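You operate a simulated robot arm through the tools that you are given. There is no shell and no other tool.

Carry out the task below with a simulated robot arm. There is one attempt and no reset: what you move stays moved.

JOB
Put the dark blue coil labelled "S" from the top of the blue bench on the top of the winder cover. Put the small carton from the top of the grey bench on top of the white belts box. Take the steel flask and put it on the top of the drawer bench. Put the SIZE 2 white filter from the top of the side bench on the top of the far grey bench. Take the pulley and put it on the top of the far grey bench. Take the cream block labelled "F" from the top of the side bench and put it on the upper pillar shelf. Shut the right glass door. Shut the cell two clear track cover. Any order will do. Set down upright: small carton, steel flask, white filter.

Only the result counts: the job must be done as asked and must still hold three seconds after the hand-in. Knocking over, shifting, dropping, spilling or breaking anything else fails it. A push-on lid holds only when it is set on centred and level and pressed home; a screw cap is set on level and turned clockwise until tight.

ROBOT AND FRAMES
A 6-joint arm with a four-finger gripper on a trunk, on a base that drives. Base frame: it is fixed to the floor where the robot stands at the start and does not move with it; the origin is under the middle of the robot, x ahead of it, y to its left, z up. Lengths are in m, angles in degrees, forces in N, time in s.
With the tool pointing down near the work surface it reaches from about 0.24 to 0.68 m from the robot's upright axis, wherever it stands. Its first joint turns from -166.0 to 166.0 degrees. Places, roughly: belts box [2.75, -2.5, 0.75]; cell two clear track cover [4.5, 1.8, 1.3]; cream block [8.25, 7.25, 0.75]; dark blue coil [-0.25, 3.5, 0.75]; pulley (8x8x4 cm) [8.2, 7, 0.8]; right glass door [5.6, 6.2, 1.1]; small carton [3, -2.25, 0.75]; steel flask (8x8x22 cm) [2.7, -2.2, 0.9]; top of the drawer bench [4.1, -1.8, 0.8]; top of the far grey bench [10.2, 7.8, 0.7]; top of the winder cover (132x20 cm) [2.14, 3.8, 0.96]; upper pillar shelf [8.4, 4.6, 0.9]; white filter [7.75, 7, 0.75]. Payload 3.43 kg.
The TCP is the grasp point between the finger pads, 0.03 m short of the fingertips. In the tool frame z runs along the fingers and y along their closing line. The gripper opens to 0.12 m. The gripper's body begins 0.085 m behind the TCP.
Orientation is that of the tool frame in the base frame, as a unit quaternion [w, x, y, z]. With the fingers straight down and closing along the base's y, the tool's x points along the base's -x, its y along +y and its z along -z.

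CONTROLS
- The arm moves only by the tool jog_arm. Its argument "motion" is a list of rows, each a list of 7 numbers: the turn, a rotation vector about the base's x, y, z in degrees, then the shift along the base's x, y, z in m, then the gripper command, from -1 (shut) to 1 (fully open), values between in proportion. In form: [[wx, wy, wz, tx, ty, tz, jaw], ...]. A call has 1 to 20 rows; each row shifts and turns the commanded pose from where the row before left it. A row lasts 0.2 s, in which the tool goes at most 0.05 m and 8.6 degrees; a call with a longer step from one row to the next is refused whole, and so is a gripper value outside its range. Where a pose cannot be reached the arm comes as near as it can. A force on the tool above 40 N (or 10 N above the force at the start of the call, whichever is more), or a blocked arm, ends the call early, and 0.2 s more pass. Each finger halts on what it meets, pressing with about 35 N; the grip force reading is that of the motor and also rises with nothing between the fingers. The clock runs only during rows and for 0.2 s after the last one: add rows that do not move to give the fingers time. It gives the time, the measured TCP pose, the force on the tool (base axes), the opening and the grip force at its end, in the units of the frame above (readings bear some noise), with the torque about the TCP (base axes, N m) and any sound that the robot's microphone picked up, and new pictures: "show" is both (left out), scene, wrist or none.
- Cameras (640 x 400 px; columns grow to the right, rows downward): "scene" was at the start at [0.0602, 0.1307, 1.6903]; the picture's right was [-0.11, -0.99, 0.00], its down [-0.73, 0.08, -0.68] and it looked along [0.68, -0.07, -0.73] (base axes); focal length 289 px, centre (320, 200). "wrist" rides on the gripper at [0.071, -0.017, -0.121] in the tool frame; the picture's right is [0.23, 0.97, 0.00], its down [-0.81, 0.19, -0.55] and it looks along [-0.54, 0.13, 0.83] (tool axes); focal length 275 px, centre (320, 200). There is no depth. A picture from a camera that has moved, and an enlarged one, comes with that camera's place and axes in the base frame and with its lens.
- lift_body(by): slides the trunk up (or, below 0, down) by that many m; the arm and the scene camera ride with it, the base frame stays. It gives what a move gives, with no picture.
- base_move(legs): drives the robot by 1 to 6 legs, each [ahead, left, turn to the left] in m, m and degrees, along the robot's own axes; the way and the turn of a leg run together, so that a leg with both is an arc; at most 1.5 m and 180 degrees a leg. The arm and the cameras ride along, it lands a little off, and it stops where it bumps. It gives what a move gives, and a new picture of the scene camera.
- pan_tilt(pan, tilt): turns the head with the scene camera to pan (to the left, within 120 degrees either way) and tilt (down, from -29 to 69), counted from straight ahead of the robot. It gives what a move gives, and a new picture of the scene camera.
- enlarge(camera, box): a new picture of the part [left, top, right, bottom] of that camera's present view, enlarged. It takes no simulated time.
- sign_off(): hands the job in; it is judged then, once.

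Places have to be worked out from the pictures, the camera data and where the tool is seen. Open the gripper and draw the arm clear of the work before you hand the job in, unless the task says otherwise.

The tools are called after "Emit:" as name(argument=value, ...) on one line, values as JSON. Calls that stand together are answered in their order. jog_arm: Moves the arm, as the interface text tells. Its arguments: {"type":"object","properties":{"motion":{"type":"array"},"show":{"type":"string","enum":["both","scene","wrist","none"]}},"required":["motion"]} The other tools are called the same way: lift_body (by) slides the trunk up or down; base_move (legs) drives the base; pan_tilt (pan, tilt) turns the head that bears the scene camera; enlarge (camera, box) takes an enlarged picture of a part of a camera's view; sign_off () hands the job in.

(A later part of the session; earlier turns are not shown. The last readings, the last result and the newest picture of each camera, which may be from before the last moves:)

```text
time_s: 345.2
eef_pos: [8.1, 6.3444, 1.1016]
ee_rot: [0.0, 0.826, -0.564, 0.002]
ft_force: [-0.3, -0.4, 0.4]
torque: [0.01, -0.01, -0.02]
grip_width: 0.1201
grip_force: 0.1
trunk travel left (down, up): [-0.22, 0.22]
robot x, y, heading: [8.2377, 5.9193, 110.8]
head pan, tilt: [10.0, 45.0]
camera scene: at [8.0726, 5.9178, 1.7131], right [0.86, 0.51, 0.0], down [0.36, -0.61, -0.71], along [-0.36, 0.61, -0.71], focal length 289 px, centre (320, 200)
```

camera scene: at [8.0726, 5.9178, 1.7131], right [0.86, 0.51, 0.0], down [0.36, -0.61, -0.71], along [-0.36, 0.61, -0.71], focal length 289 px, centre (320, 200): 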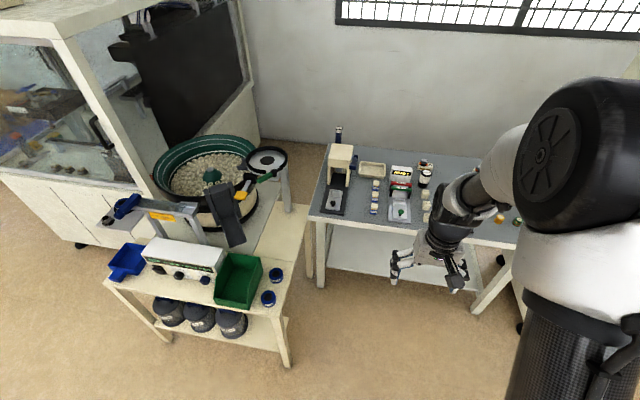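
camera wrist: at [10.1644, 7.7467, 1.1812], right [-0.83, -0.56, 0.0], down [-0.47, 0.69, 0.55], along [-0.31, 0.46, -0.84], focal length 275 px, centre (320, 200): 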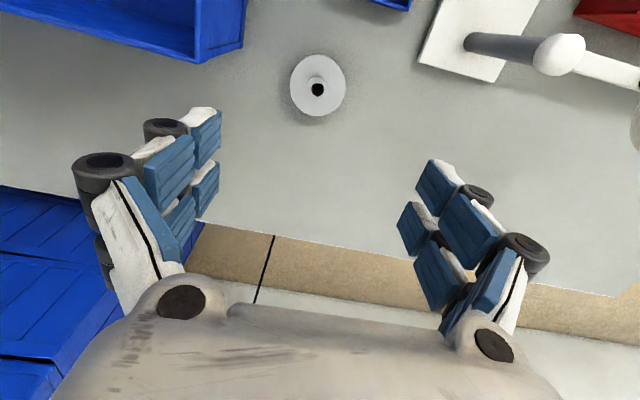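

The bench's legs and lower shelf are inset (v≈3.7), so the base can come close. I move ahead in two steps.

Emit:
base_move(legs=[[0.5, 0.06, -0.8], [0.15, 0, 0]])

Emit:
jog_arm(motion=[[0, 0, 0, 0, 0, 0, 1]], show="wrist")

```text
time_s: 349.2
eef_pos: [7.8276, 6.9374, 1.1017]
ee_rot: [0.001, 0.819, -0.574, 0.002]
ft_force: [-0.8, 0.2, -0.2]
torque: [-0.03, 0.02, 0.01]
grip_width: 0.12
grip_force: 0.1
trunk travel left (down, up): [-0.22, 0.22]
robot x, y, heading: [7.9549, 6.5076, 109.7]
head pan, tilt: [10.0, 45.0]
camera scene: at [7.7904, 6.5135, 1.713], right [0.87, 0.5, 0.0], down [0.35, -0.61, -0.71], along [-0.35, 0.61, -0.71], focal length 289 px, centre (320, 200)
```

scene: 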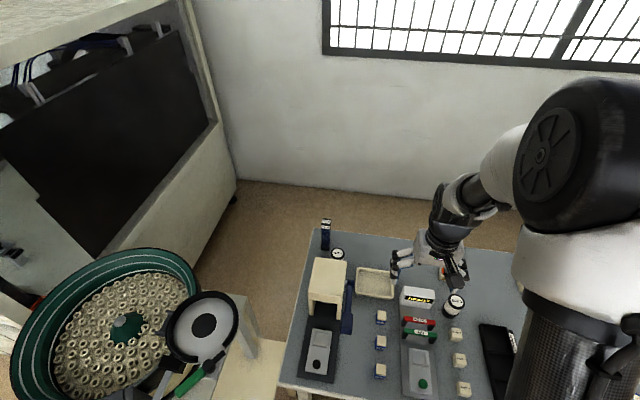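

```text
time_s: 349.6
eef_pos: [7.8264, 6.9369, 1.101]
ee_rot: [-0.001, 0.819, -0.574, 0.002]
ft_force: [-0.2, 0.8, 0.2]
torque: [-0.03, 0.02, -0.03]
grip_width: 0.1197
grip_force: 0.1
trunk travel left (down, up): [-0.22, 0.22]
robot x, y, heading: [7.9584, 6.5124, 109.4]
head pan, tilt: [10.0, 45.0]
camera wrist: at [7.8678, 6.8762, 1.2213], right [-0.84, -0.55, 0.0], down [-0.46, 0.7, 0.55], along [-0.3, 0.46, -0.84], focal length 275 px, centre (320, 200)
```

wrist: 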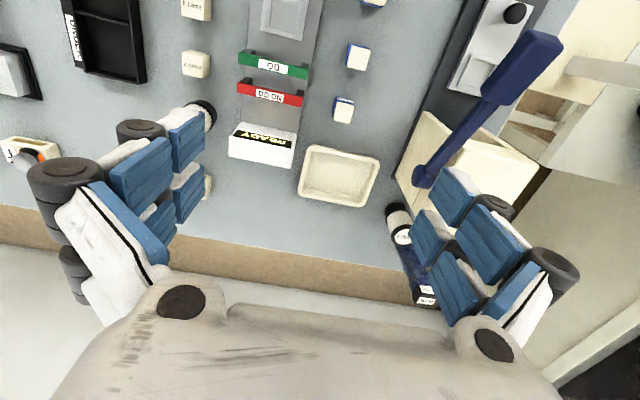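

I enlarge the scene around the press and filter to judge the clearances.

Emit:
enlarge(camera="scene", box=[280, 200, 400, 320])

Emit:
enlarge(camera="wrist", box=[340, 120, 500, 320])

```text
3.33 times, centred on (340, 260) of scene
camera zoom: at [7.7907, 6.5125, 1.7131], right [0.87, 0.5, 0.0], down [0.35, -0.61, -0.71], along [-0.35, 0.61, -0.71], focal length 963 px, centre (253, 0)
```

zoom: 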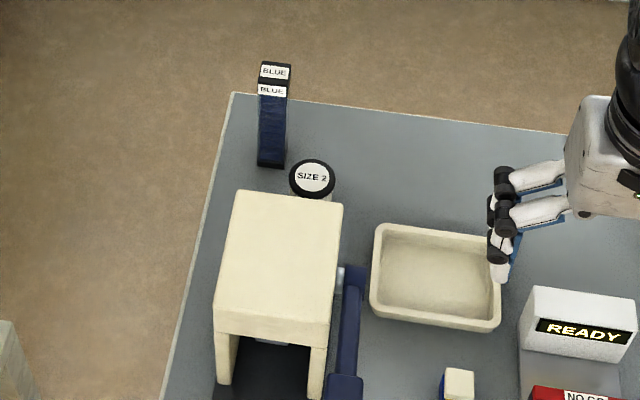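

```text
2.00 times, centred on (420, 220) of wrist
camera zoom: at [7.8678, 6.8762, 1.2213], right [-0.84, -0.55, 0.0], down [-0.46, 0.7, 0.55], along [-0.3, 0.46, -0.84], focal length 551 px, centre (120, 160)
```

zoom: 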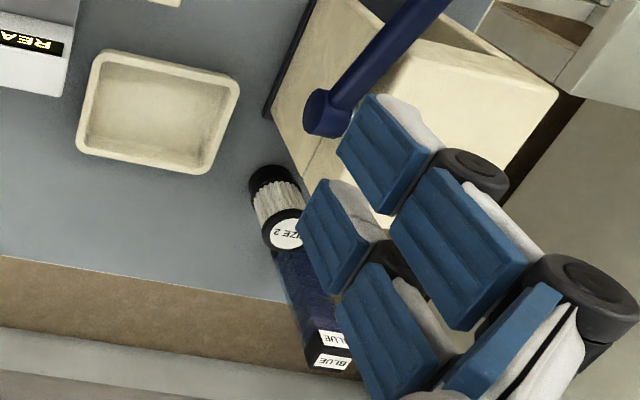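

Filter (dia ≈0.05) is at (7.555,7.063), top 0.85; the press top is 0.926 just in front and the tall BLUE holder top 0.90 behind-left. I move over the filter at height while yawing +49° so the wrist camera sits beside the press.

Emit:
jog_arm(motion=[[0, 0, 7, -0.0387, 0.018, 0, 1], [0, 0, 7, -0.0387, 0.018, 0, 1], [0, 0, 7, -0.0387, 0.018, 0, 1], [0, 0, 7, -0.0387, 0.018, 0, 1], [0, 0, 7, -0.0387, 0.018, 0, 0.5], [0, 0, 7, -0.0387, 0.018, 0, 0.5], [0, 0, 7, -0.0387, 0.018, 0, 0.5], [0, 0, 0, 0, 0, 0, 0.5]])

```text
time_s: 351.4
eef_pos: [7.5551, 7.0619, 1.1004]
ee_rot: [0.0, 0.983, -0.181, 0.002]
ft_force: [0.5, -0.1, 0.5]
torque: [0.04, 0.04, -0.02]
grip_width: 0.09
grip_force: 0.1
trunk travel left (down, up): [-0.22, 0.22]
robot x, y, heading: [7.9539, 6.5048, 109.9]
head pan, tilt: [10.0, 45.0]
camera scene: at [7.7919, 6.5115, 1.7133], right [0.87, 0.5, 0.0], down [0.35, -0.61, -0.71], along [-0.35, 0.61, -0.71], focal length 289 px, centre (320, 200)
camera wrist: at [7.628, 7.0516, 1.2212], right [-0.13, -0.99, 0.0], down [-0.83, 0.11, 0.55], along [-0.55, 0.07, -0.84], focal length 275 px, centre (320, 200)
```

scene: 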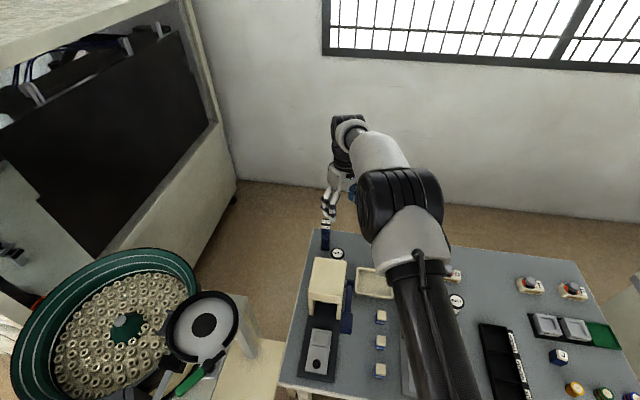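
wrist: 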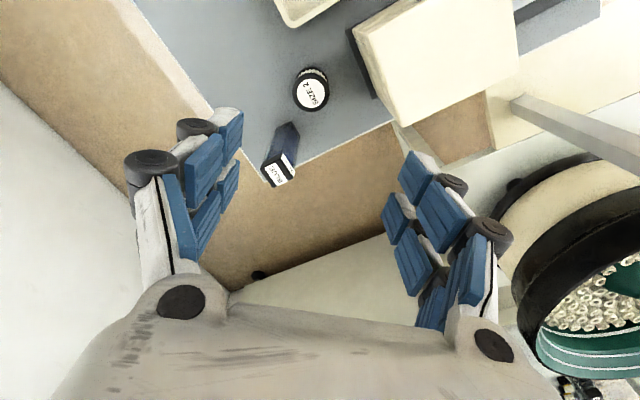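

Reached. Filter is at ≈(7.553,7.067). I centre, set the jaws to ≈0.078 and descend to z≈0.93.

Emit:
jog_arm(motion=[[0, 0, 0, -0.002, 0.005, -0.04, 0.3], [0, 0, 0, 0, 0, -0.045, 0.3], [0, 0, 0, 0, 0, -0.045, 0.3], [0, 0, 0, 0, 0, -0.04, 0.3], [0, 0, 0, 0, 0, 0, 0.3]])

```text
time_s: 352.6
eef_pos: [7.5522, 7.066, 0.9299]
ee_rot: [-0.001, 0.983, -0.183, 0.001]
ft_force: [-0.1, -0.6, 0.1]
torque: [0.01, -0.02, 0.0]
grip_width: 0.0779
grip_force: 0.1
trunk travel left (down, up): [-0.22, 0.22]
robot x, y, heading: [7.9543, 6.5081, 109.7]
head pan, tilt: [10.0, 45.0]
camera scene: at [7.7911, 6.5119, 1.7132], right [0.87, 0.5, 0.0], down [0.35, -0.61, -0.71], along [-0.35, 0.61, -0.71], focal length 289 px, centre (320, 200)
camera wrist: at [7.6264, 7.0562, 1.0495], right [-0.13, -0.99, 0.0], down [-0.83, 0.11, 0.55], along [-0.55, 0.07, -0.83], focal length 275 px, centre (320, 200)
```

scene: 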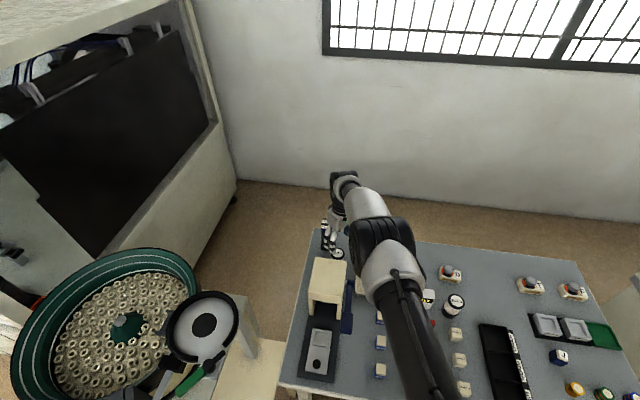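
wrist: 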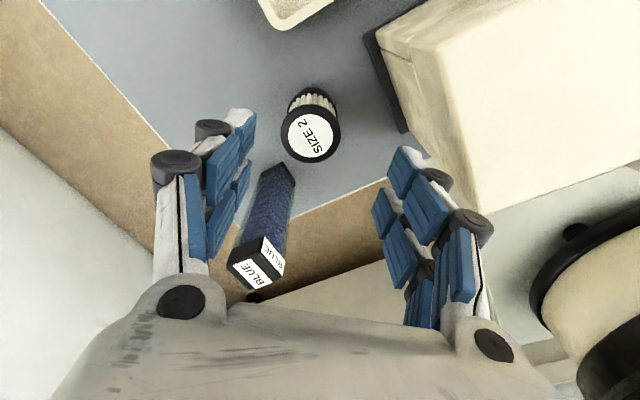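

The view is clear: filter between the fingers' planes, BLUE holder off to the side. I descend to z≈0.82 and look.

Emit:
jog_arm(motion=[[0, 0, 0, 0, 0.004, -0.03, 0.3], [0, 0, 0, 0, 0, -0.03, 0.3], [0, 0, 0, 0, 0, -0.025, 0.3], [0, 0, 0, 0, 0, -0.024, 0.3], [0, 0, 0, 0, 0, 0, 0.3]], show="wrist")

```text
time_s: 353.8
eef_pos: [7.5655, 7.0567, 0.8295]
ee_rot: [0.0, 0.983, -0.182, 0.002]
ft_force: [-0.2, -0.4, 0.3]
torque: [0.03, -0.03, -0.01]
grip_width: 0.078
grip_force: 0.1
out of reach, approached as far as the arm can: row 2, 3, 4
trunk travel left (down, up): [-0.22, 0.22]
robot x, y, heading: [7.9559, 6.5075, 109.7]
head pan, tilt: [10.0, 45.0]
camera wrist: at [7.6396, 7.046, 0.9492], right [-0.13, -0.99, 0.0], down [-0.83, 0.11, 0.55], along [-0.55, 0.07, -0.83], focal length 275 px, centre (320, 200)
```

wrist: 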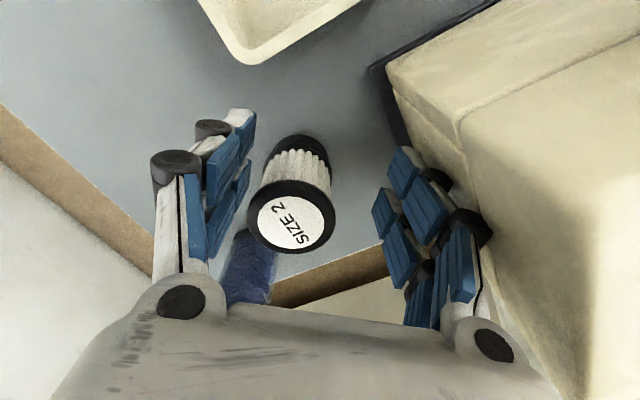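

Reach ran out by about 1.5 cm at this height. I rise back up, move the base 5 cm closer, and re-approach.

Emit:
jog_arm(motion=[[0, 0, 0, 0, 0, 0.04, 0.3], [0, 0, 0, 0, 0, 0.04, 0.3], [0, 0, 0, 0, 0, 0.04, 0.3], [0, 0, 0, 0, 0, 0, 0.3]], show="none")

Emit:
base_move(legs=[[0.05, 0.0, 0]])

Emit:
jog_arm(motion=[[0, 0, 0, 0, 0, 0, 0.3]], show="wrist")

```text
time_s: 354.8
eef_pos: [7.566, 7.0568, 0.9479]
ee_rot: [-0.001, 0.983, -0.181, 0.002]
ft_force: [0.0, -0.1, 0.1]
torque: [0.02, -0.03, 0.02]
grip_width: 0.078
grip_force: 0.1
trunk travel left (down, up): [-0.22, 0.22]
robot x, y, heading: [7.9577, 6.5094, 109.8]
head pan, tilt: [10.0, 45.0]
```

```text
time_s: 355.7
eef_pos: [7.5497, 7.1046, 0.9464]
ee_rot: [-0.001, 0.983, -0.183, 0.001]
ft_force: [-0.4, 0.6, -0.5]
torque: [-0.04, 0.0, -0.01]
grip_width: 0.0781
grip_force: 0.0
trunk travel left (down, up): [-0.22, 0.22]
robot x, y, heading: [7.9342, 6.5542, 109.3]
head pan, tilt: [10.0, 45.0]
camera scene: at [7.7735, 6.5607, 1.713], right [0.87, 0.49, 0.0], down [0.35, -0.62, -0.71], along [-0.35, 0.61, -0.71], focal length 289 px, centre (320, 200)
```

scene: 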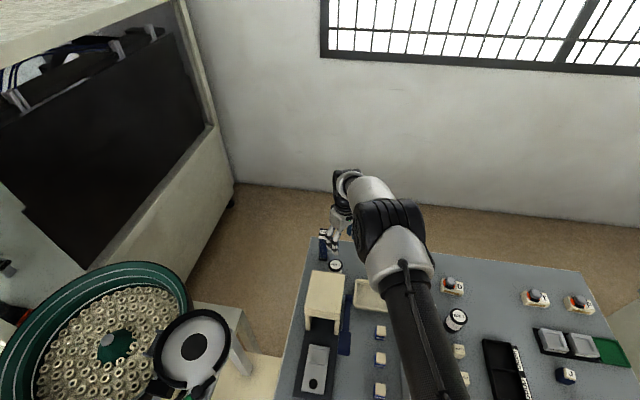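

```text
time_s: 356.1
eef_pos: [7.5504, 7.1044, 0.9475]
ee_rot: [-0.001, 0.983, -0.182, 0.001]
ft_force: [-0.7, 1.0, -0.3]
torque: [-0.04, -0.05, -0.01]
grip_width: 0.078
grip_force: 0.2
trunk travel left (down, up): [-0.22, 0.22]
robot x, y, heading: [7.9419, 6.5585, 109.5]
head pan, tilt: [10.0, 45.0]
camera wrist: at [7.6232, 7.0943, 1.0668], right [-0.13, -0.99, 0.0], down [-0.83, 0.11, 0.55], along [-0.54, 0.07, -0.84], focal length 275 px, centre (320, 200)
```

wrist: 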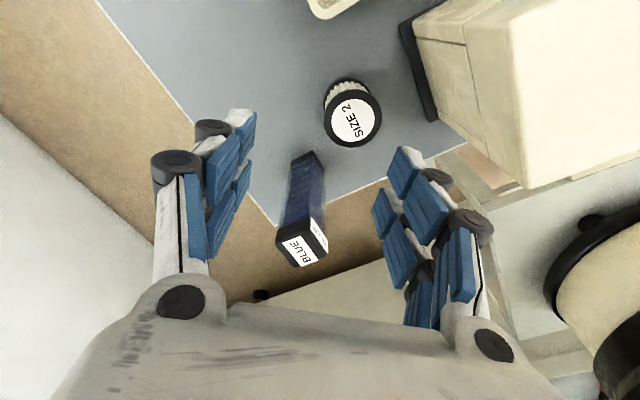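

Filter is at ≈(7.551,7.074). I correct by −3 cm in y and descend to z≈0.822.

Emit:
jog_arm(motion=[[0, 0, 0, 0.001, -0.031, 0, 0.3], [0, 0, 0, 0, 0, -0.035, 0.3], [0, 0, 0, 0, 0, -0.035, 0.3], [0, 0, 0, 0, 0, -0.03, 0.3], [0, 0, 0, 0, 0, -0.024, 0.3], [0, 0, 0, 0, 0, 0, 0.3]], show="wrist")

```text
time_s: 357.5
eef_pos: [7.5509, 7.0709, 0.8231]
ee_rot: [0.0, 0.983, -0.182, 0.002]
ft_force: [0.1, 0.5, -0.3]
torque: [0.02, 0.01, -0.02]
grip_width: 0.0779
grip_force: 0.0
trunk travel left (down, up): [-0.22, 0.22]
robot x, y, heading: [7.9404, 6.5555, 109.6]
head pan, tilt: [10.0, 45.0]
camera wrist: at [7.6233, 7.0613, 0.9418], right [-0.13, -0.99, 0.0], down [-0.83, 0.11, 0.55], along [-0.55, 0.07, -0.84], focal length 275 px, centre (320, 200)
```

wrist: 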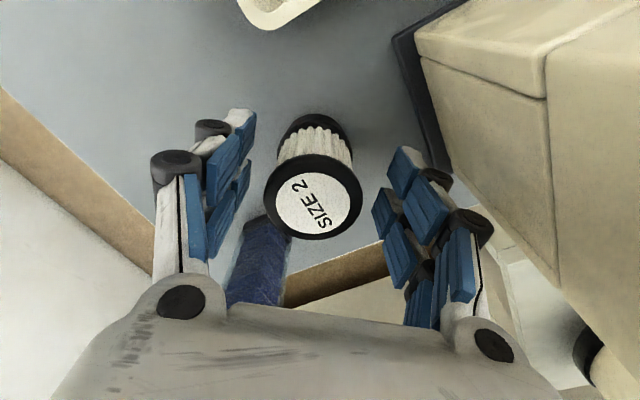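

Centred. I close on the filter.

Emit:
jog_arm(motion=[[0, 0, 0, 0, 0, -0.004, 0], [0, 0, 0, 0, 0, 0, -0.5], [0, 0, 0, 0, 0, 0, -1], [0, 0, 0, 0, 0, 0, -1], [0, 0, 0, 0, 0, 0, -1], [0, 0, 0, 0, 0, 0, -1]], show="wrist")

```text
time_s: 358.9
eef_pos: [7.55, 7.0718, 0.8183]
ee_rot: [-0.001, 0.983, -0.182, 0.001]
ft_force: [0.1, 1.1, 1.2]
torque: [0.04, 0.05, -0.02]
grip_width: 0.0504
grip_force: 35.4
trunk travel left (down, up): [-0.22, 0.22]
robot x, y, heading: [7.9426, 6.5528, 109.5]
head pan, tilt: [10.0, 45.0]
camera wrist: at [7.6236, 7.0619, 0.9384], right [-0.13, -0.99, 0.0], down [-0.83, 0.11, 0.55], along [-0.55, 0.08, -0.83], focal length 275 px, centre (320, 200)
```

wrist: 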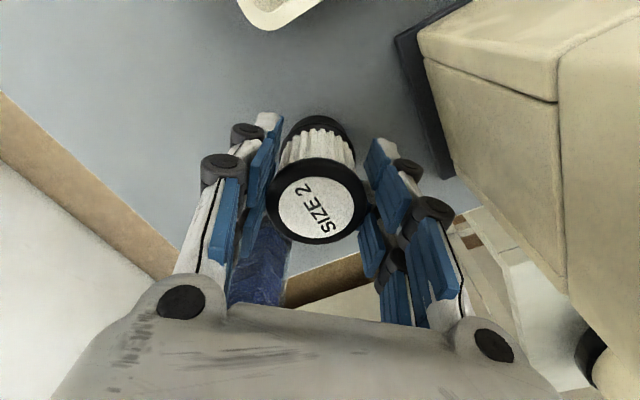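

Gripped at 50 mm. I lift straight up 0.27 m.

Emit:
jog_arm(motion=[[0, 0, 0, 0, 0, 0.02, -1], [0, 0, 0, 0, 0, 0.04, -1], [0, 0, 0, 0, 0, 0.045, -1], [0, 0, 0, 0, 0, 0.045, -1], [0, 0, 0, 0, 0, 0.045, -1], [0, 0, 0, 0, 0, 0.045, -1], [0, 0, 0, 0, 0, 0.04, -1], [0, 0, 0, 0, 0, 0, -1]])

```text
time_s: 360.7
eef_pos: [7.5508, 7.0727, 1.098]
ee_rot: [0.0, 0.983, -0.182, 0.003]
ft_force: [-0.3, 0.6, -1.0]
torque: [-0.01, 0.01, 0.02]
grip_width: 0.0504
grip_force: 34.8
trunk travel left (down, up): [-0.22, 0.22]
robot x, y, heading: [7.9408, 6.5552, 109.3]
head pan, tilt: [10.0, 45.0]
camera scene: at [7.7739, 6.5593, 1.713], right [0.87, 0.49, 0.0], down [0.35, -0.61, -0.71], along [-0.35, 0.61, -0.71], focal length 289 px, centre (320, 200)
camera wrist: at [7.6242, 7.0624, 1.2193], right [-0.13, -0.99, 0.0], down [-0.83, 0.11, 0.55], along [-0.54, 0.07, -0.84], focal length 275 px, centre (320, 200)
```

scene: 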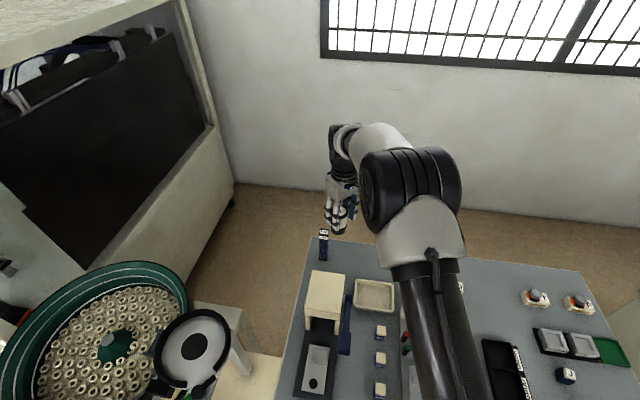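
wrist: 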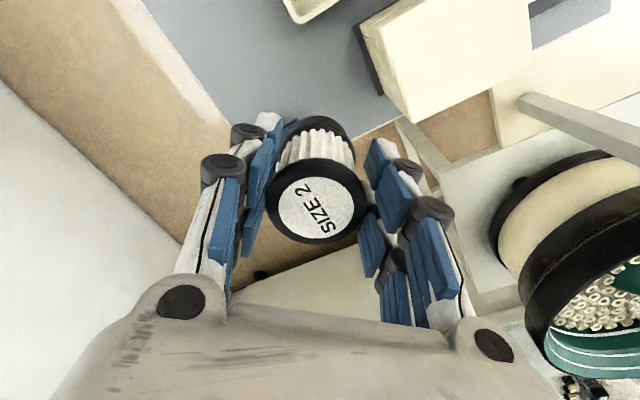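

Filter held. I bring the arm back to its nominal pose and drive to the left part of the far grey bench.

Emit:
jog_arm(motion=[[0, 0, -7, 0.0387, -0.018, 0, -1], [0, 0, -7, 0.0387, -0.018, 0, -1], [0, 0, -7, 0.0387, -0.018, 0, -1], [0, 0, -7, 0.0387, -0.018, 0, -1], [0, 0, -7, 0.0387, -0.018, 0, -1], [0, 0, -7, 0.0387, -0.018, 0, -1], [0, 0, -7, 0.0387, -0.03, 0, -1], [0, 0, 0, 0, 0, 0, -1]], show="none")

Emit:
base_move(legs=[[-0.7, 0, 0], [0, -0.95, 0], [0, -0.9, 0], [0.4, 0, 0]])

```text
time_s: 362.5
eef_pos: [7.8224, 6.9328, 1.0993]
ee_rot: [0.0, 0.818, -0.575, 0.003]
ft_force: [0.3, 0.6, -0.7]
torque: [-0.05, -0.03, 0.01]
grip_width: 0.0503
grip_force: 35.3
trunk travel left (down, up): [-0.22, 0.22]
robot x, y, heading: [7.9387, 6.555, 109.8]
head pan, tilt: [10.0, 45.0]
```

```text
time_s: 377.2
eef_pos: [9.6314, 7.3048, 1.0982]
ee_rot: [0.0, 0.825, -0.565, 0.002]
ft_force: [-0.1, -1.1, -0.8]
torque: [-0.03, 0.0, 0.0]
grip_width: 0.0503
grip_force: 34.5
trunk travel left (down, up): [-0.22, 0.22]
robot x, y, heading: [9.7555, 6.9263, 110.9]
head pan, tilt: [10.0, 45.0]
camera scene: at [9.5901, 6.9308, 1.713], right [0.86, 0.51, 0.0], down [0.36, -0.61, -0.71], along [-0.36, 0.61, -0.71], focal length 289 px, centre (320, 200)
```

scene: 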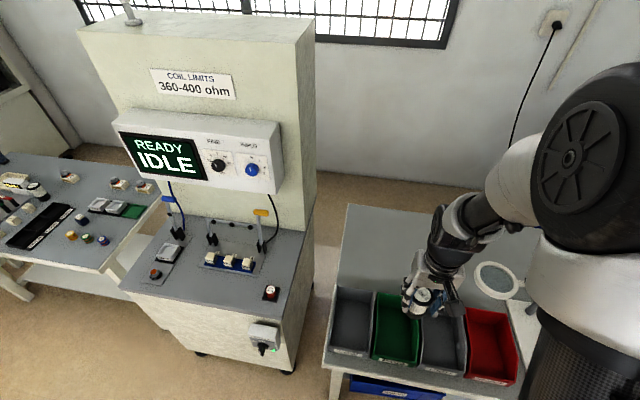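

The back-left of the far grey bench behind the bins is free. I move 8 cm ahead, then extend over (u≈11.47, v≈3.88).

Emit:
base_move(legs=[[0.08, 0, -0.8]])

Emit:
jog_arm(motion=[[0, 0, 0, -0.024, 0.035, 0, -1], [0, 0, 0, -0.024, 0.035, 0, -1], [0, 0, 0, -0.024, 0.035, 0, -1], [0, 0, 0, -0.024, 0.035, 0, -1], [0, 0, 0, -0.024, 0.035, 0, -1], [0, 0, 0, -0.012, 0.017, 0, -1], [0, 0, 0, 0, 0, -0.04, -1], [0, 0, 0, 0, 0, -0.04, -1], [0, 0, 0, 0, 0, 0, -1]])

```text
time_s: 378.3
eef_pos: [9.6099, 7.3812, 1.0989]
ee_rot: [0.0, 0.82, -0.572, 0.002]
ft_force: [-0.1, 1.1, -0.5]
torque: [-0.05, -0.01, -0.05]
grip_width: 0.0504
grip_force: 35.0
trunk travel left (down, up): [-0.22, 0.22]
robot x, y, heading: [9.7238, 7.0029, 110.1]
head pan, tilt: [10.0, 45.0]
camera scene: at [9.5624, 7.0081, 1.713], right [0.87, 0.5, 0.0], down [0.35, -0.61, -0.71], along [-0.35, 0.61, -0.71], focal length 289 px, centre (320, 200)
```

scene: 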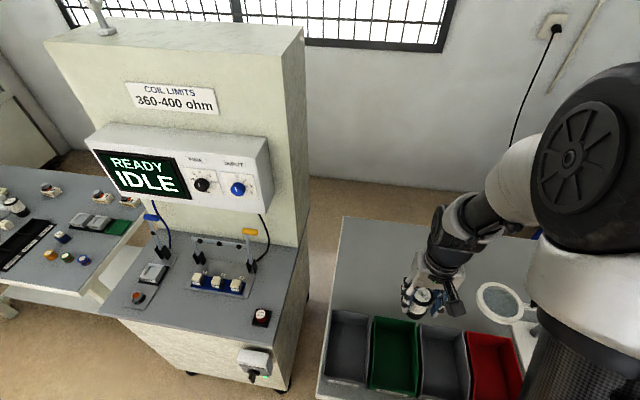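

```text
time_s: 380.3
eef_pos: [9.476, 7.5721, 1.0198]
ee_rot: [0.0, 0.82, -0.572, 0.001]
ft_force: [0.0, 0.1, -0.5]
torque: [-0.02, 0.0, 0.03]
grip_width: 0.0503
grip_force: 34.9
trunk travel left (down, up): [-0.22, 0.22]
robot x, y, heading: [9.7295, 7.0019, 109.9]
head pan, tilt: [10.0, 45.0]
camera scene: at [9.563, 7.0064, 1.7131], right [0.87, 0.5, 0.0], down [0.35, -0.61, -0.71], along [-0.35, 0.61, -0.71], focal length 289 px, centre (320, 200)
camera wrist: at [9.5181, 7.5108, 1.139], right [-0.83, -0.55, 0.0], down [-0.46, 0.69, 0.55], along [-0.3, 0.46, -0.83], focal length 275 px, centre (320, 200)
```

scene: 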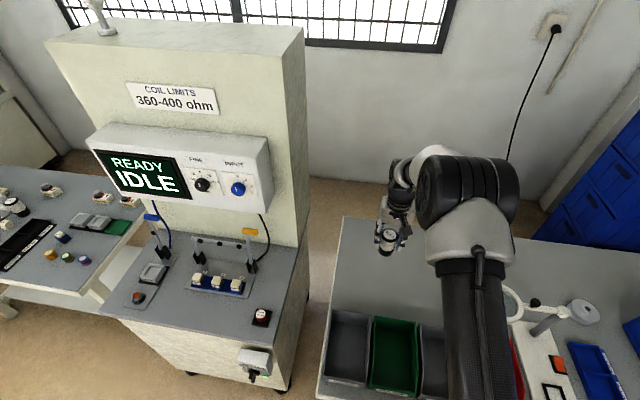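
wrist: 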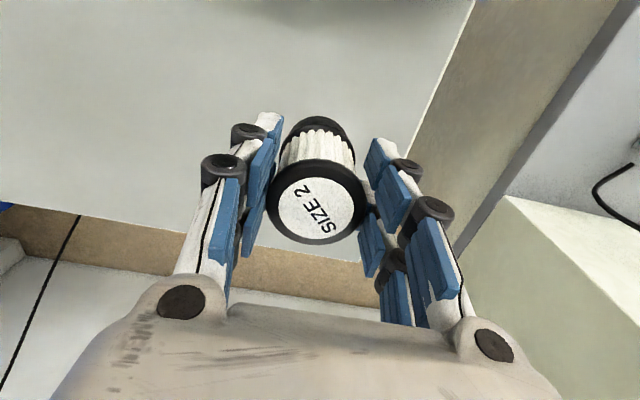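

The landing point is 0.16 m inside the bench's edge. I descend to contact.

Emit:
jog_arm(motion=[[0, 0, 0, 0, 0, -0.045, -1], [0, 0, 0, 0, 0, -0.045, -1], [0, 0, 0, 0, 0, -0.045, -1], [0, 0, 0, 0, 0, -0.035, -1], [0, 0, 0, 0, 0, -0.015, -1], [0, 0, 0, 0, 0, -0.01, -1], [0, 0, 0, 0, 0, -0.006, -1], [0, 0, 0, 0, 0, -0.005, -1], [0, 0, 0, 0, 0, -0.005, -1], [0, 0, 0, 0, 0, 0, -1]], show="wrist")

```text
time_s: 382.5
eef_pos: [9.4766, 7.5739, 0.8097]
ee_rot: [-0.002, 0.821, -0.571, -0.001]
ft_force: [-2.9, 2.3, 27.5]
torque: [0.34, 0.2, -0.14]
grip_width: 0.05
grip_force: 34.9
trunk travel left (down, up): [-0.22, 0.22]
robot x, y, heading: [9.7307, 7.0034, 110.0]
head pan, tilt: [10.0, 45.0]
camera wrist: at [9.5177, 7.5118, 0.9299], right [-0.83, -0.55, 0.0], down [-0.46, 0.69, 0.56], along [-0.31, 0.46, -0.83], focal length 275 px, centre (320, 200)
```

wrist: 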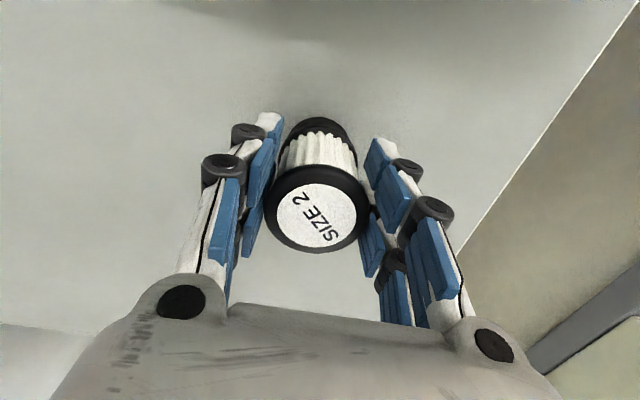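

Contact felt (27 N). I ease up, open, and rise.

Emit:
jog_arm(motion=[[0, 0, 0, 0, 0, 0.004, -1], [0, 0, 0, 0, 0, 0, -0.5], [0, 0, 0, 0, 0, 0, 0], [0, 0, 0, 0, 0, 0, 0.4], [0, 0, 0, 0, 0, 0, 0.4], [0, 0, 0, 0, 0, 0.02, 0.4], [0, 0, 0, 0, 0, 0.04, 0.4], [0, 0, 0, 0, 0, 0.045, 0.4], [0, 0, 0, 0, 0, 0.045, 0.4], [0, 0, 0, 0, 0, 0.045, 0.4], [0, 0, 0, 0, 0, 0.045, 0.4], [0, 0, 0, 0, 0, 0.04, 0.4]])

```text
time_s: 385.1
eef_pos: [9.4777, 7.5739, 1.0904]
ee_rot: [0.0, 0.821, -0.571, 0.002]
ft_force: [1.0, -0.2, -0.1]
torque: [0.06, 0.02, 0.03]
grip_width: 0.084
grip_force: 0.1
trunk travel left (down, up): [-0.22, 0.22]
robot x, y, heading: [9.7281, 7.0041, 110.1]
head pan, tilt: [10.0, 45.0]
camera scene: at [9.5632, 7.0059, 1.7131], right [0.87, 0.5, 0.0], down [0.35, -0.61, -0.71], along [-0.35, 0.61, -0.71], focal length 289 px, centre (320, 200)
camera wrist: at [9.5179, 7.512, 1.2106], right [-0.83, -0.55, 0.0], down [-0.46, 0.7, 0.55], along [-0.3, 0.46, -0.84], focal length 275 px, centre (320, 200)
```

scene: 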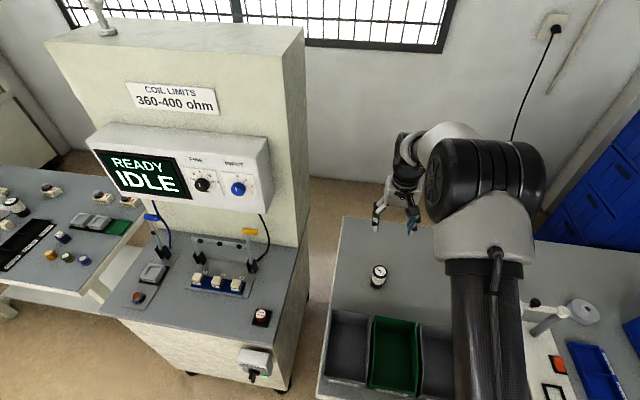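
wrist: 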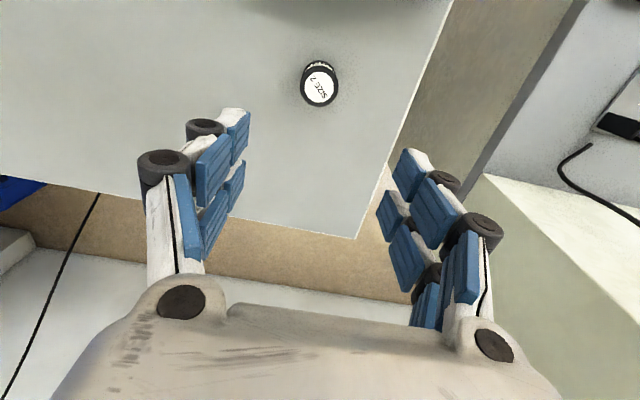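

Filter placed upright. Now the cream block "F". I retract, and drive back to the right part of the side bench.

Emit:
jog_arm(motion=[[0, 0, 0, 0.02, -0.04, 0, 1], [0, 0, 0, 0.02, -0.04, 0, 1], [0, 0, 0, 0.02, -0.04, 0, 1], [0, 0, 0, 0.02, -0.04, 0, 1], [0, 0, 0, 0.01, -0.03, 0, 1]], show="none")

Emit:
base_move(legs=[[-0.45, 0, 0], [0, 1.45, 0], [0.5, 0, 0]])

Emit:
jog_arm(motion=[[0, 0, 0, 0, 0, 0, 1]], show="wrist")

```text
time_s: 386.3
eef_pos: [9.5677, 7.3799, 1.0931]
ee_rot: [0.0, 0.821, -0.571, 0.0]
ft_force: [0.3, -0.4, 0.3]
torque: [0.04, 0.04, -0.02]
grip_width: 0.1198
grip_force: 0.2
trunk travel left (down, up): [-0.22, 0.22]
robot x, y, heading: [9.727, 7.003, 109.9]
head pan, tilt: [10.0, 45.0]
```

```text
time_s: 398.4
eef_pos: [8.179, 6.9513, 1.0931]
ee_rot: [0.001, 0.817, -0.576, 0.002]
ft_force: [0.1, -0.7, 0.4]
torque: [-0.02, -0.03, -0.03]
grip_width: 0.12
grip_force: 0.1
trunk travel left (down, up): [-0.22, 0.22]
robot x, y, heading: [8.3328, 6.5692, 109.4]
head pan, tilt: [10.0, 45.0]
camera scene: at [8.1696, 6.5767, 1.7131], right [0.87, 0.49, 0.0], down [0.35, -0.62, -0.71], along [-0.35, 0.62, -0.71], focal length 289 px, centre (320, 200)
```

scene: 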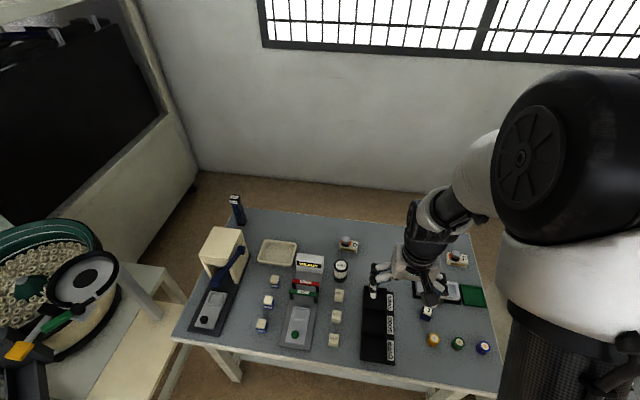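

```text
time_s: 398.9
eef_pos: [8.1779, 6.9511, 1.0926]
ee_rot: [0.0, 0.817, -0.576, 0.002]
ft_force: [0.4, 1.1, 0.3]
torque: [-0.01, -0.03, 0.02]
grip_width: 0.1198
grip_force: 0.1
trunk travel left (down, up): [-0.22, 0.22]
robot x, y, heading: [8.3321, 6.5692, 109.3]
head pan, tilt: [10.0, 45.0]
camera wrist: at [8.2194, 6.8888, 1.2123], right [-0.84, -0.54, 0.0], down [-0.45, 0.7, 0.55], along [-0.3, 0.46, -0.84], focal length 275 px, centre (320, 200)
```

wrist: 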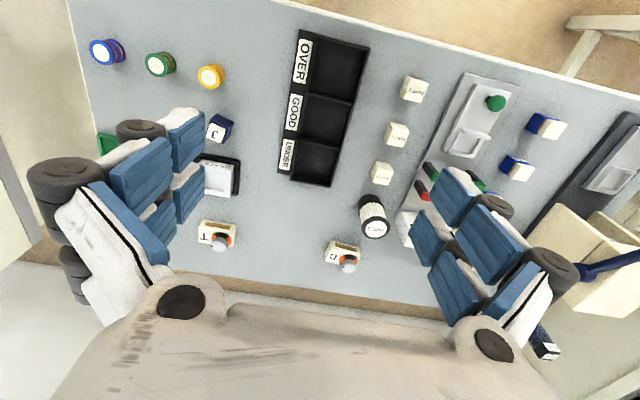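

I enlarge the scene for block F.

Emit:
enlarge(camera="scene", box=[420, 220, 520, 320])

```text
4.00 times, centred on (470, 270) of scene
camera zoom: at [8.1698, 6.5762, 1.7131], right [0.87, 0.49, 0.0], down [0.35, -0.62, -0.71], along [-0.35, 0.62, -0.71], focal length 1155 px, centre (-280, -80)
```

zoom: 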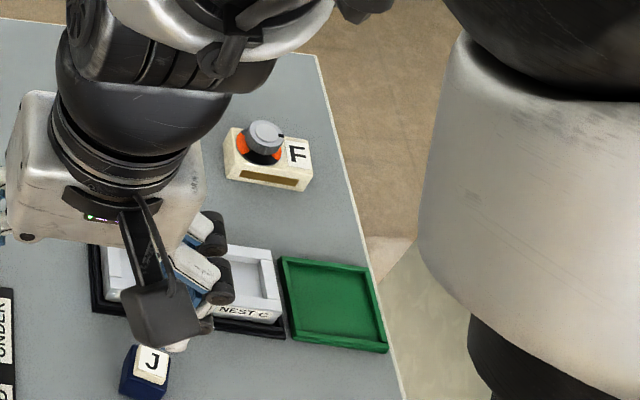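

Block F (≈8×5 cm, long axis along u) is centred near (8.32,7.375). I move ahead 0.165 m and extend over it.

Emit:
base_move(legs=[[0.165, -0.02, 0.5]])

Emit:
jog_arm(motion=[[0, 0, 0, 0.035, 0.03, 0, 1], [0, 0, 0, 0.035, 0.03, 0, 1], [0, 0, 0, 0.035, 0.03, 0, 1], [0, 0, 0, 0.03, 0.036, 0, 1], [0, 0, 0, 0.015, 0.045, 0, 1], [0, 0, 0, 0, 0.045, 0, 1], [0, 0, 0, 0, 0, 0, 1]])

```text
time_s: 400.3
eef_pos: [8.1394, 7.1119, 1.0917]
ee_rot: [0.0, 0.819, -0.573, 0.002]
ft_force: [-0.6, 0.3, -0.3]
torque: [-0.04, 0.0, 0.0]
grip_width: 0.1197
grip_force: 0.1
trunk travel left (down, up): [-0.22, 0.22]
robot x, y, heading: [8.297, 6.7338, 109.6]
head pan, tilt: [10.0, 45.0]
camera scene: at [8.1337, 6.7377, 1.713], right [0.87, 0.5, 0.0], down [0.35, -0.61, -0.71], along [-0.35, 0.61, -0.71], focal length 289 px, centre (320, 200)
```

scene: 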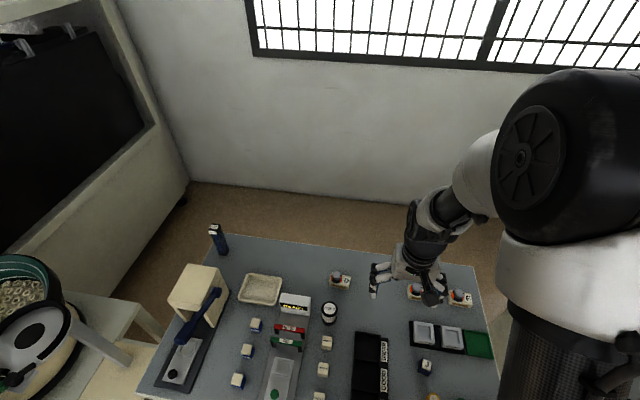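

```text
time_s: 401.9
eef_pos: [8.292, 7.3264, 1.0933]
ee_rot: [0.0, 0.819, -0.573, 0.003]
ft_force: [-0.6, -0.6, 0.8]
torque: [0.05, 0.03, -0.01]
grip_width: 0.1201
grip_force: 0.0
trunk travel left (down, up): [-0.22, 0.22]
robot x, y, heading: [8.2993, 6.7293, 109.6]
head pan, tilt: [10.0, 45.0]
camera scene: at [8.1341, 6.7354, 1.7131], right [0.87, 0.5, 0.0], down [0.35, -0.61, -0.71], along [-0.35, 0.61, -0.71], focal length 289 px, centre (320, 200)
camera wrist: at [8.3331, 7.2659, 1.2123], right [-0.84, -0.55, 0.0], down [-0.46, 0.7, 0.55], along [-0.3, 0.46, -0.84], focal length 275 px, centre (320, 200)
```

scene: 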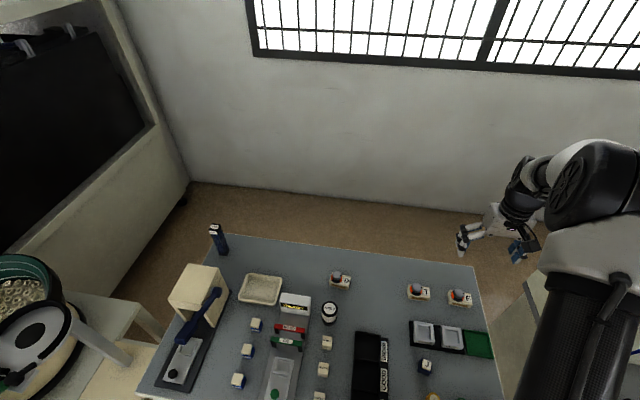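
wrist: 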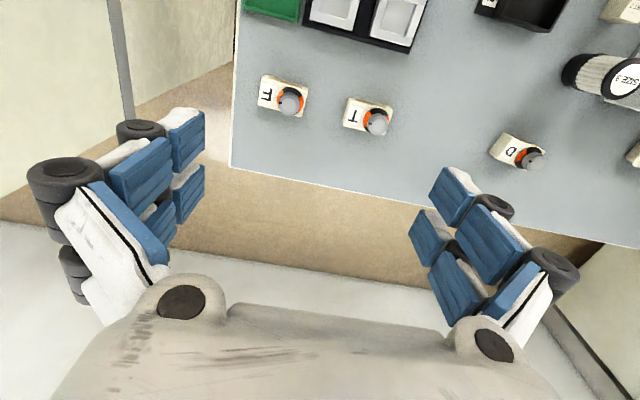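

F block centre ≈(8.328,7.377), about 7 cm long. I move over it and descend to z≈0.86 with jaws at 0.095.

Emit:
jog_arm(motion=[[0, 0, 0, 0.018, 0.025, 0, 0.6], [0, 0, 0, 0.018, 0.0256, 0, 0.6], [0, 0, 0, 0, 0, -0.045, 0.6], [0, 0, 0, 0, 0, -0.045, 0.6], [0, 0, 0, 0, 0, -0.045, 0.6], [0, 0, 0, 0, 0, -0.045, 0.6], [0, 0, 0, 0, 0, -0.045, 0.6], [0, 0, 0, 0, 0, 0, 0.6]])

```text
time_s: 403.7
eef_pos: [8.3242, 7.378, 0.8653]
ee_rot: [-0.001, 0.819, -0.574, 0.001]
ft_force: [0.7, -0.1, -0.5]
torque: [0.0, 0.0, 0.03]
grip_width: 0.0961
grip_force: 0.0
trunk travel left (down, up): [-0.22, 0.22]
robot x, y, heading: [8.2972, 6.7344, 109.7]
head pan, tilt: [10.0, 45.0]
camera scene: at [8.134, 6.7359, 1.7132], right [0.87, 0.5, 0.0], down [0.35, -0.61, -0.71], along [-0.35, 0.61, -0.71], focal length 289 px, centre (320, 200)
camera wrist: at [8.3654, 7.3167, 0.9857], right [-0.84, -0.55, 0.0], down [-0.46, 0.7, 0.55], along [-0.3, 0.46, -0.83], focal length 275 px, centre (320, 200)
```

scene: 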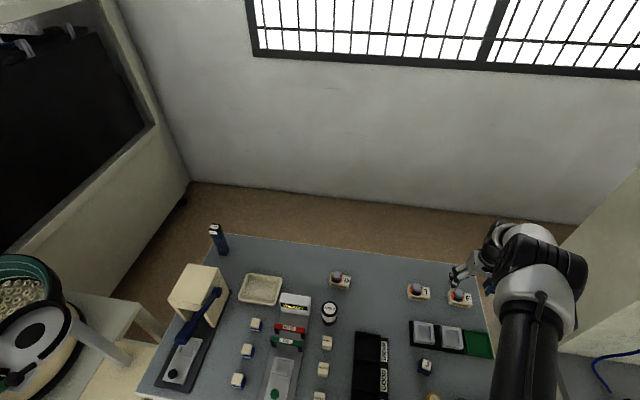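
wrist: 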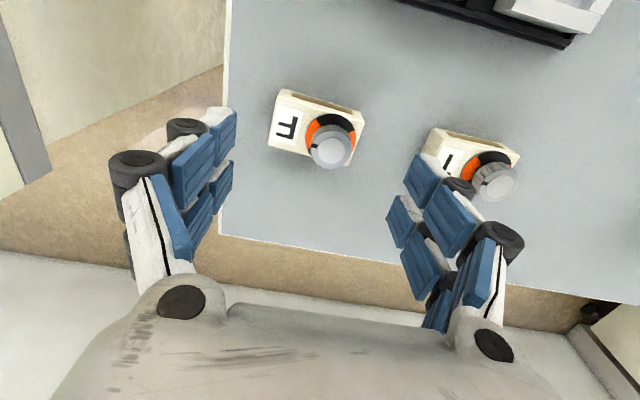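

Aligned. I descend to z≈0.783 and close.

Emit:
jog_arm(motion=[[0, 0, 0, 0.001, 0.002, -0.03, 0.6], [0, 0, 0, 0, 0, -0.025, 0.6], [0, 0, 0, 0, 0, -0.018, 0.6], [0, 0, 0, 0, 0, -0.009, 0.6], [0, 0, 0, 0, 0, 0, 0.2], [0, 0, 0, 0, 0, 0, -0.4], [0, 0, 0, 0, 0, 0, -1], [0, 0, 0, 0, 0, 0, -1], [0, 0, 0, 0, 0, 0, -1]], show="wrist")

```text
time_s: 405.7
eef_pos: [8.3283, 7.3798, 0.7851]
ee_rot: [0.0, 0.82, -0.573, 0.002]
ft_force: [-0.5, 0.5, 2.0]
torque: [0.05, 0.11, 0.0]
grip_width: 0.0717
grip_force: 34.7
trunk travel left (down, up): [-0.22, 0.22]
robot x, y, heading: [8.299, 6.7324, 109.7]
head pan, tilt: [10.0, 45.0]
camera wrist: at [8.3683, 7.3188, 0.9044], right [-0.84, -0.55, 0.0], down [-0.46, 0.7, 0.55], along [-0.3, 0.46, -0.83], focal length 275 px, centre (320, 200)
```

wrist: 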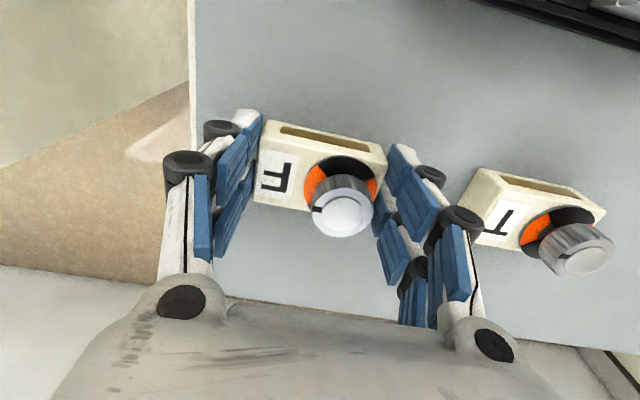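

Gripped at 72 mm. I lift.

Emit:
jog_arm(motion=[[0, 0, 0, 0, 0, 0.02, -1], [0, 0, 0, 0, 0, 0.04, -1], [0, 0, 0, 0, 0, 0.045, -1], [0, 0, 0, 0, 0, 0.045, -1], [0, 0, 0, 0, 0, 0.045, -1], [0, 0, 0, 0, 0, 0.045, -1], [0, 0, 0, 0.01, -0.03, 0.03, -1], [0, 0, 0, -0.01, -0.045, 0.01, -1], [0, 0, 0, -0.01, -0.045, 0.01, -1], [0, 0, 0, -0.01, -0.045, 0.01, -1], [0, 0, 0, -0.01, -0.045, 0.01, -1]])

```text
time_s: 408.1
eef_pos: [8.2967, 7.1649, 1.0982]
ee_rot: [0.0, 0.819, -0.574, 0.001]
ft_force: [-0.6, -0.2, -1.8]
torque: [0.06, -0.03, 0.01]
grip_width: 0.0716
grip_force: 35.0
trunk travel left (down, up): [-0.22, 0.22]
robot x, y, heading: [8.2988, 6.7327, 109.6]
head pan, tilt: [10.0, 45.0]
camera scene: at [8.1337, 6.7346, 1.7131], right [0.87, 0.5, 0.0], down [0.35, -0.61, -0.71], along [-0.35, 0.62, -0.71], focal length 289 px, centre (320, 200)
camera wrist: at [8.3382, 7.103, 1.2174], right [-0.84, -0.55, 0.0], down [-0.46, 0.7, 0.55], along [-0.3, 0.46, -0.83], focal length 275 px, centre (320, 200)
```

scene: 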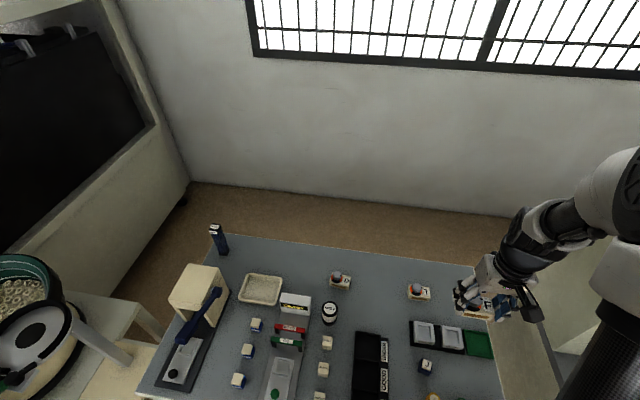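
wrist: 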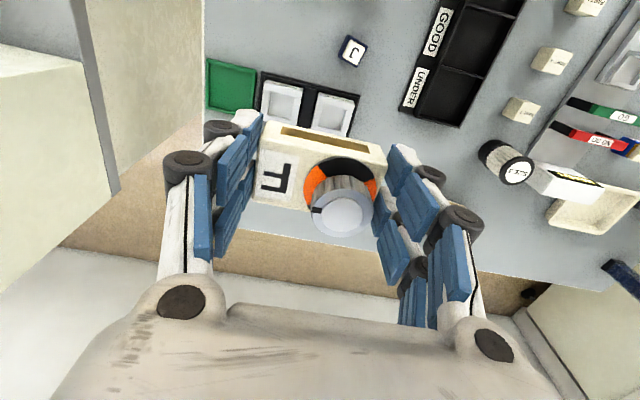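

Block F is held. I back off, turn 180° to face the pillar shelf (front edge at v≈1.64, u 9.16–9.83), and look at it.

Emit:
base_move(legs=[[-0.85, 0, 0], [0, 0, 90], [0, 0, 90]])

Emit:
pan_tilt(pan=-15, tilt=30)

```text
time_s: 420.1
eef_pos: [8.5551, 5.5025, 1.0963]
ee_rot: [-0.002, 0.594, 0.804, 0.001]
ft_force: [0.3, -0.4, -2.5]
torque: [0.0, -0.01, 0.01]
grip_width: 0.0716
grip_force: 34.9
trunk travel left (down, up): [-0.22, 0.22]
robot x, y, heading: [8.5762, 5.9338, -73.3]
head pan, tilt: [10.0, 45.0]
camera scene: at [8.7441, 5.9215, 1.7131], right [-0.89, -0.45, 0.0], down [-0.32, 0.63, -0.71], along [0.32, -0.63, -0.71], focal length 289 px, centre (320, 200)
```

scene: 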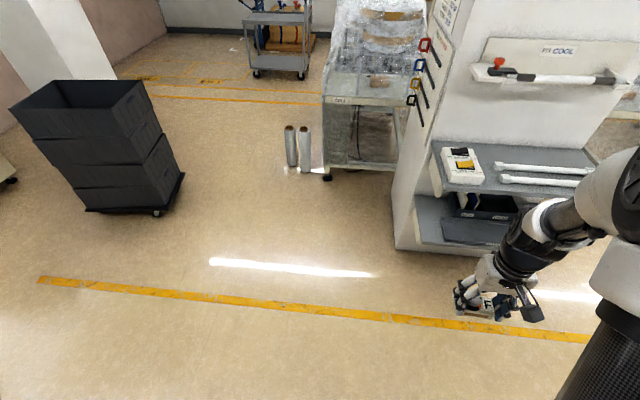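

```text
time_s: 421.0
eef_pos: [8.5559, 5.5021, 1.0968]
ee_rot: [-0.002, 0.595, 0.804, 0.0]
ft_force: [0.4, 0.1, -1.4]
torque: [0.02, 0.02, 0.01]
grip_width: 0.0718
grip_force: 35.2
trunk travel left (down, up): [-0.22, 0.22]
robot x, y, heading: [8.5824, 5.9373, -73.5]
head pan, tilt: [-15.0, 30.0]
camera scene: at [8.7103, 5.9037, 1.7356], right [-1.0, -0.03, 0.0], down [-0.01, 0.5, -0.87], along [0.03, -0.87, -0.5], focal length 289 px, centre (320, 200)
```

scene: 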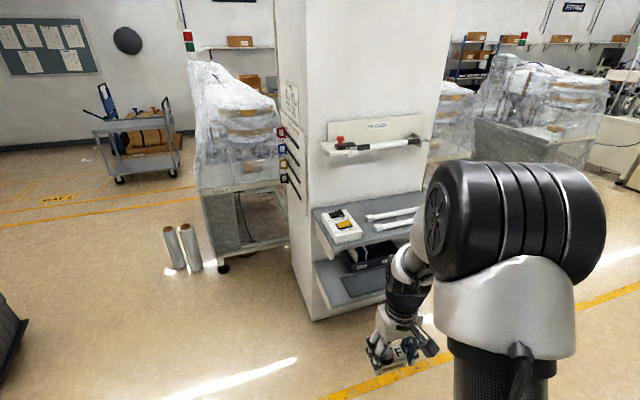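

Upper shelf has a white box at its left end and two white tubes. I move in front of it and look down at it.

Emit:
base_move(legs=[[0.1, -0.6, 3.5], [0.25, 0, 0]])

Emit:
pan_tilt(pan=5, tilt=40)

Emit:
jog_arm(motion=[[0, 0, 0, 0, 0, 0, -1]], show="wrist")

```text
time_s: 425.8
eef_pos: [8.1415, 4.9861, 1.0964]
ee_rot: [-0.003, 0.568, 0.823, 0.001]
ft_force: [-0.3, -1.1, -1.8]
torque: [0.07, -0.01, -0.01]
grip_width: 0.0715
grip_force: 35.2
trunk travel left (down, up): [-0.22, 0.22]
robot x, y, heading: [8.1321, 5.4175, -69.4]
head pan, tilt: [-15.0, 30.0]
camera scene: at [8.2685, 5.3951, 1.7356], right [-1.0, -0.1, 0.0], down [-0.05, 0.5, -0.87], along [0.08, -0.86, -0.5], focal length 289 px, centre (320, 200)
```

scene: 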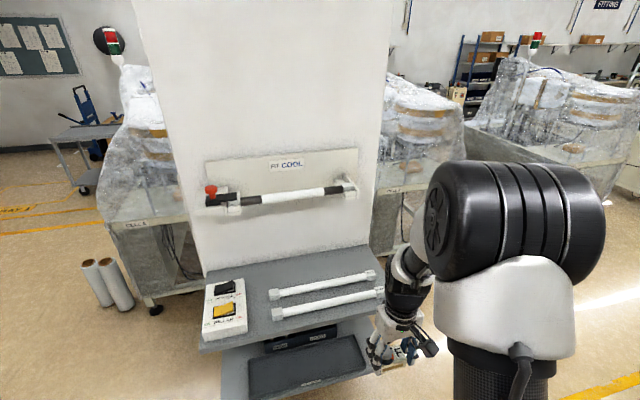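

```text
time_s: 426.7
eef_pos: [8.1409, 4.9859, 1.0969]
ee_rot: [-0.002, 0.568, 0.823, 0.001]
ft_force: [0.0, -0.5, -1.9]
torque: [0.0, 0.03, 0.02]
grip_width: 0.0716
grip_force: 35.2
trunk travel left (down, up): [-0.22, 0.22]
robot x, y, heading: [8.1353, 5.4203, -69.4]
head pan, tilt: [5.0, 40.0]
camera scene: at [8.2959, 5.4094, 1.7204], right [-0.9, -0.43, 0.0], down [-0.28, 0.58, -0.77], along [0.33, -0.69, -0.64], focal length 289 px, centre (320, 200)
```

scene: 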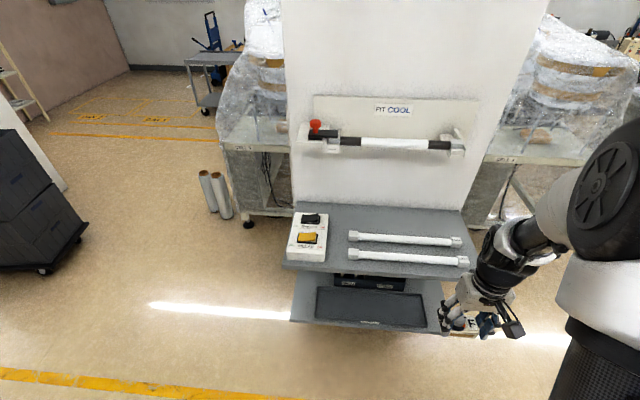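

```text
time_s: 427.1
eef_pos: [8.1415, 4.9863, 1.0977]
ee_rot: [-0.002, 0.568, 0.823, 0.0]
ft_force: [0.3, -0.4, -1.9]
torque: [0.01, 0.0, -0.01]
grip_width: 0.0717
grip_force: 34.7
trunk travel left (down, up): [-0.22, 0.22]
robot x, y, heading: [8.1344, 5.4217, -69.5]
head pan, tilt: [5.0, 40.0]
camera wrist: at [8.1011, 5.0461, 1.2169], right [0.83, 0.56, 0.0], down [0.47, -0.69, 0.55], along [0.31, -0.46, -0.84], focal length 275 px, centre (320, 200)
```

wrist: 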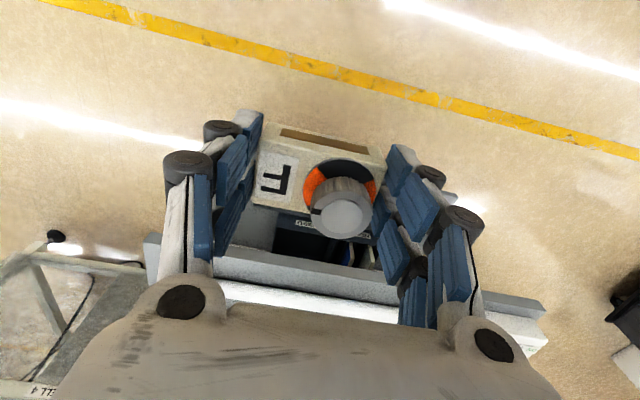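

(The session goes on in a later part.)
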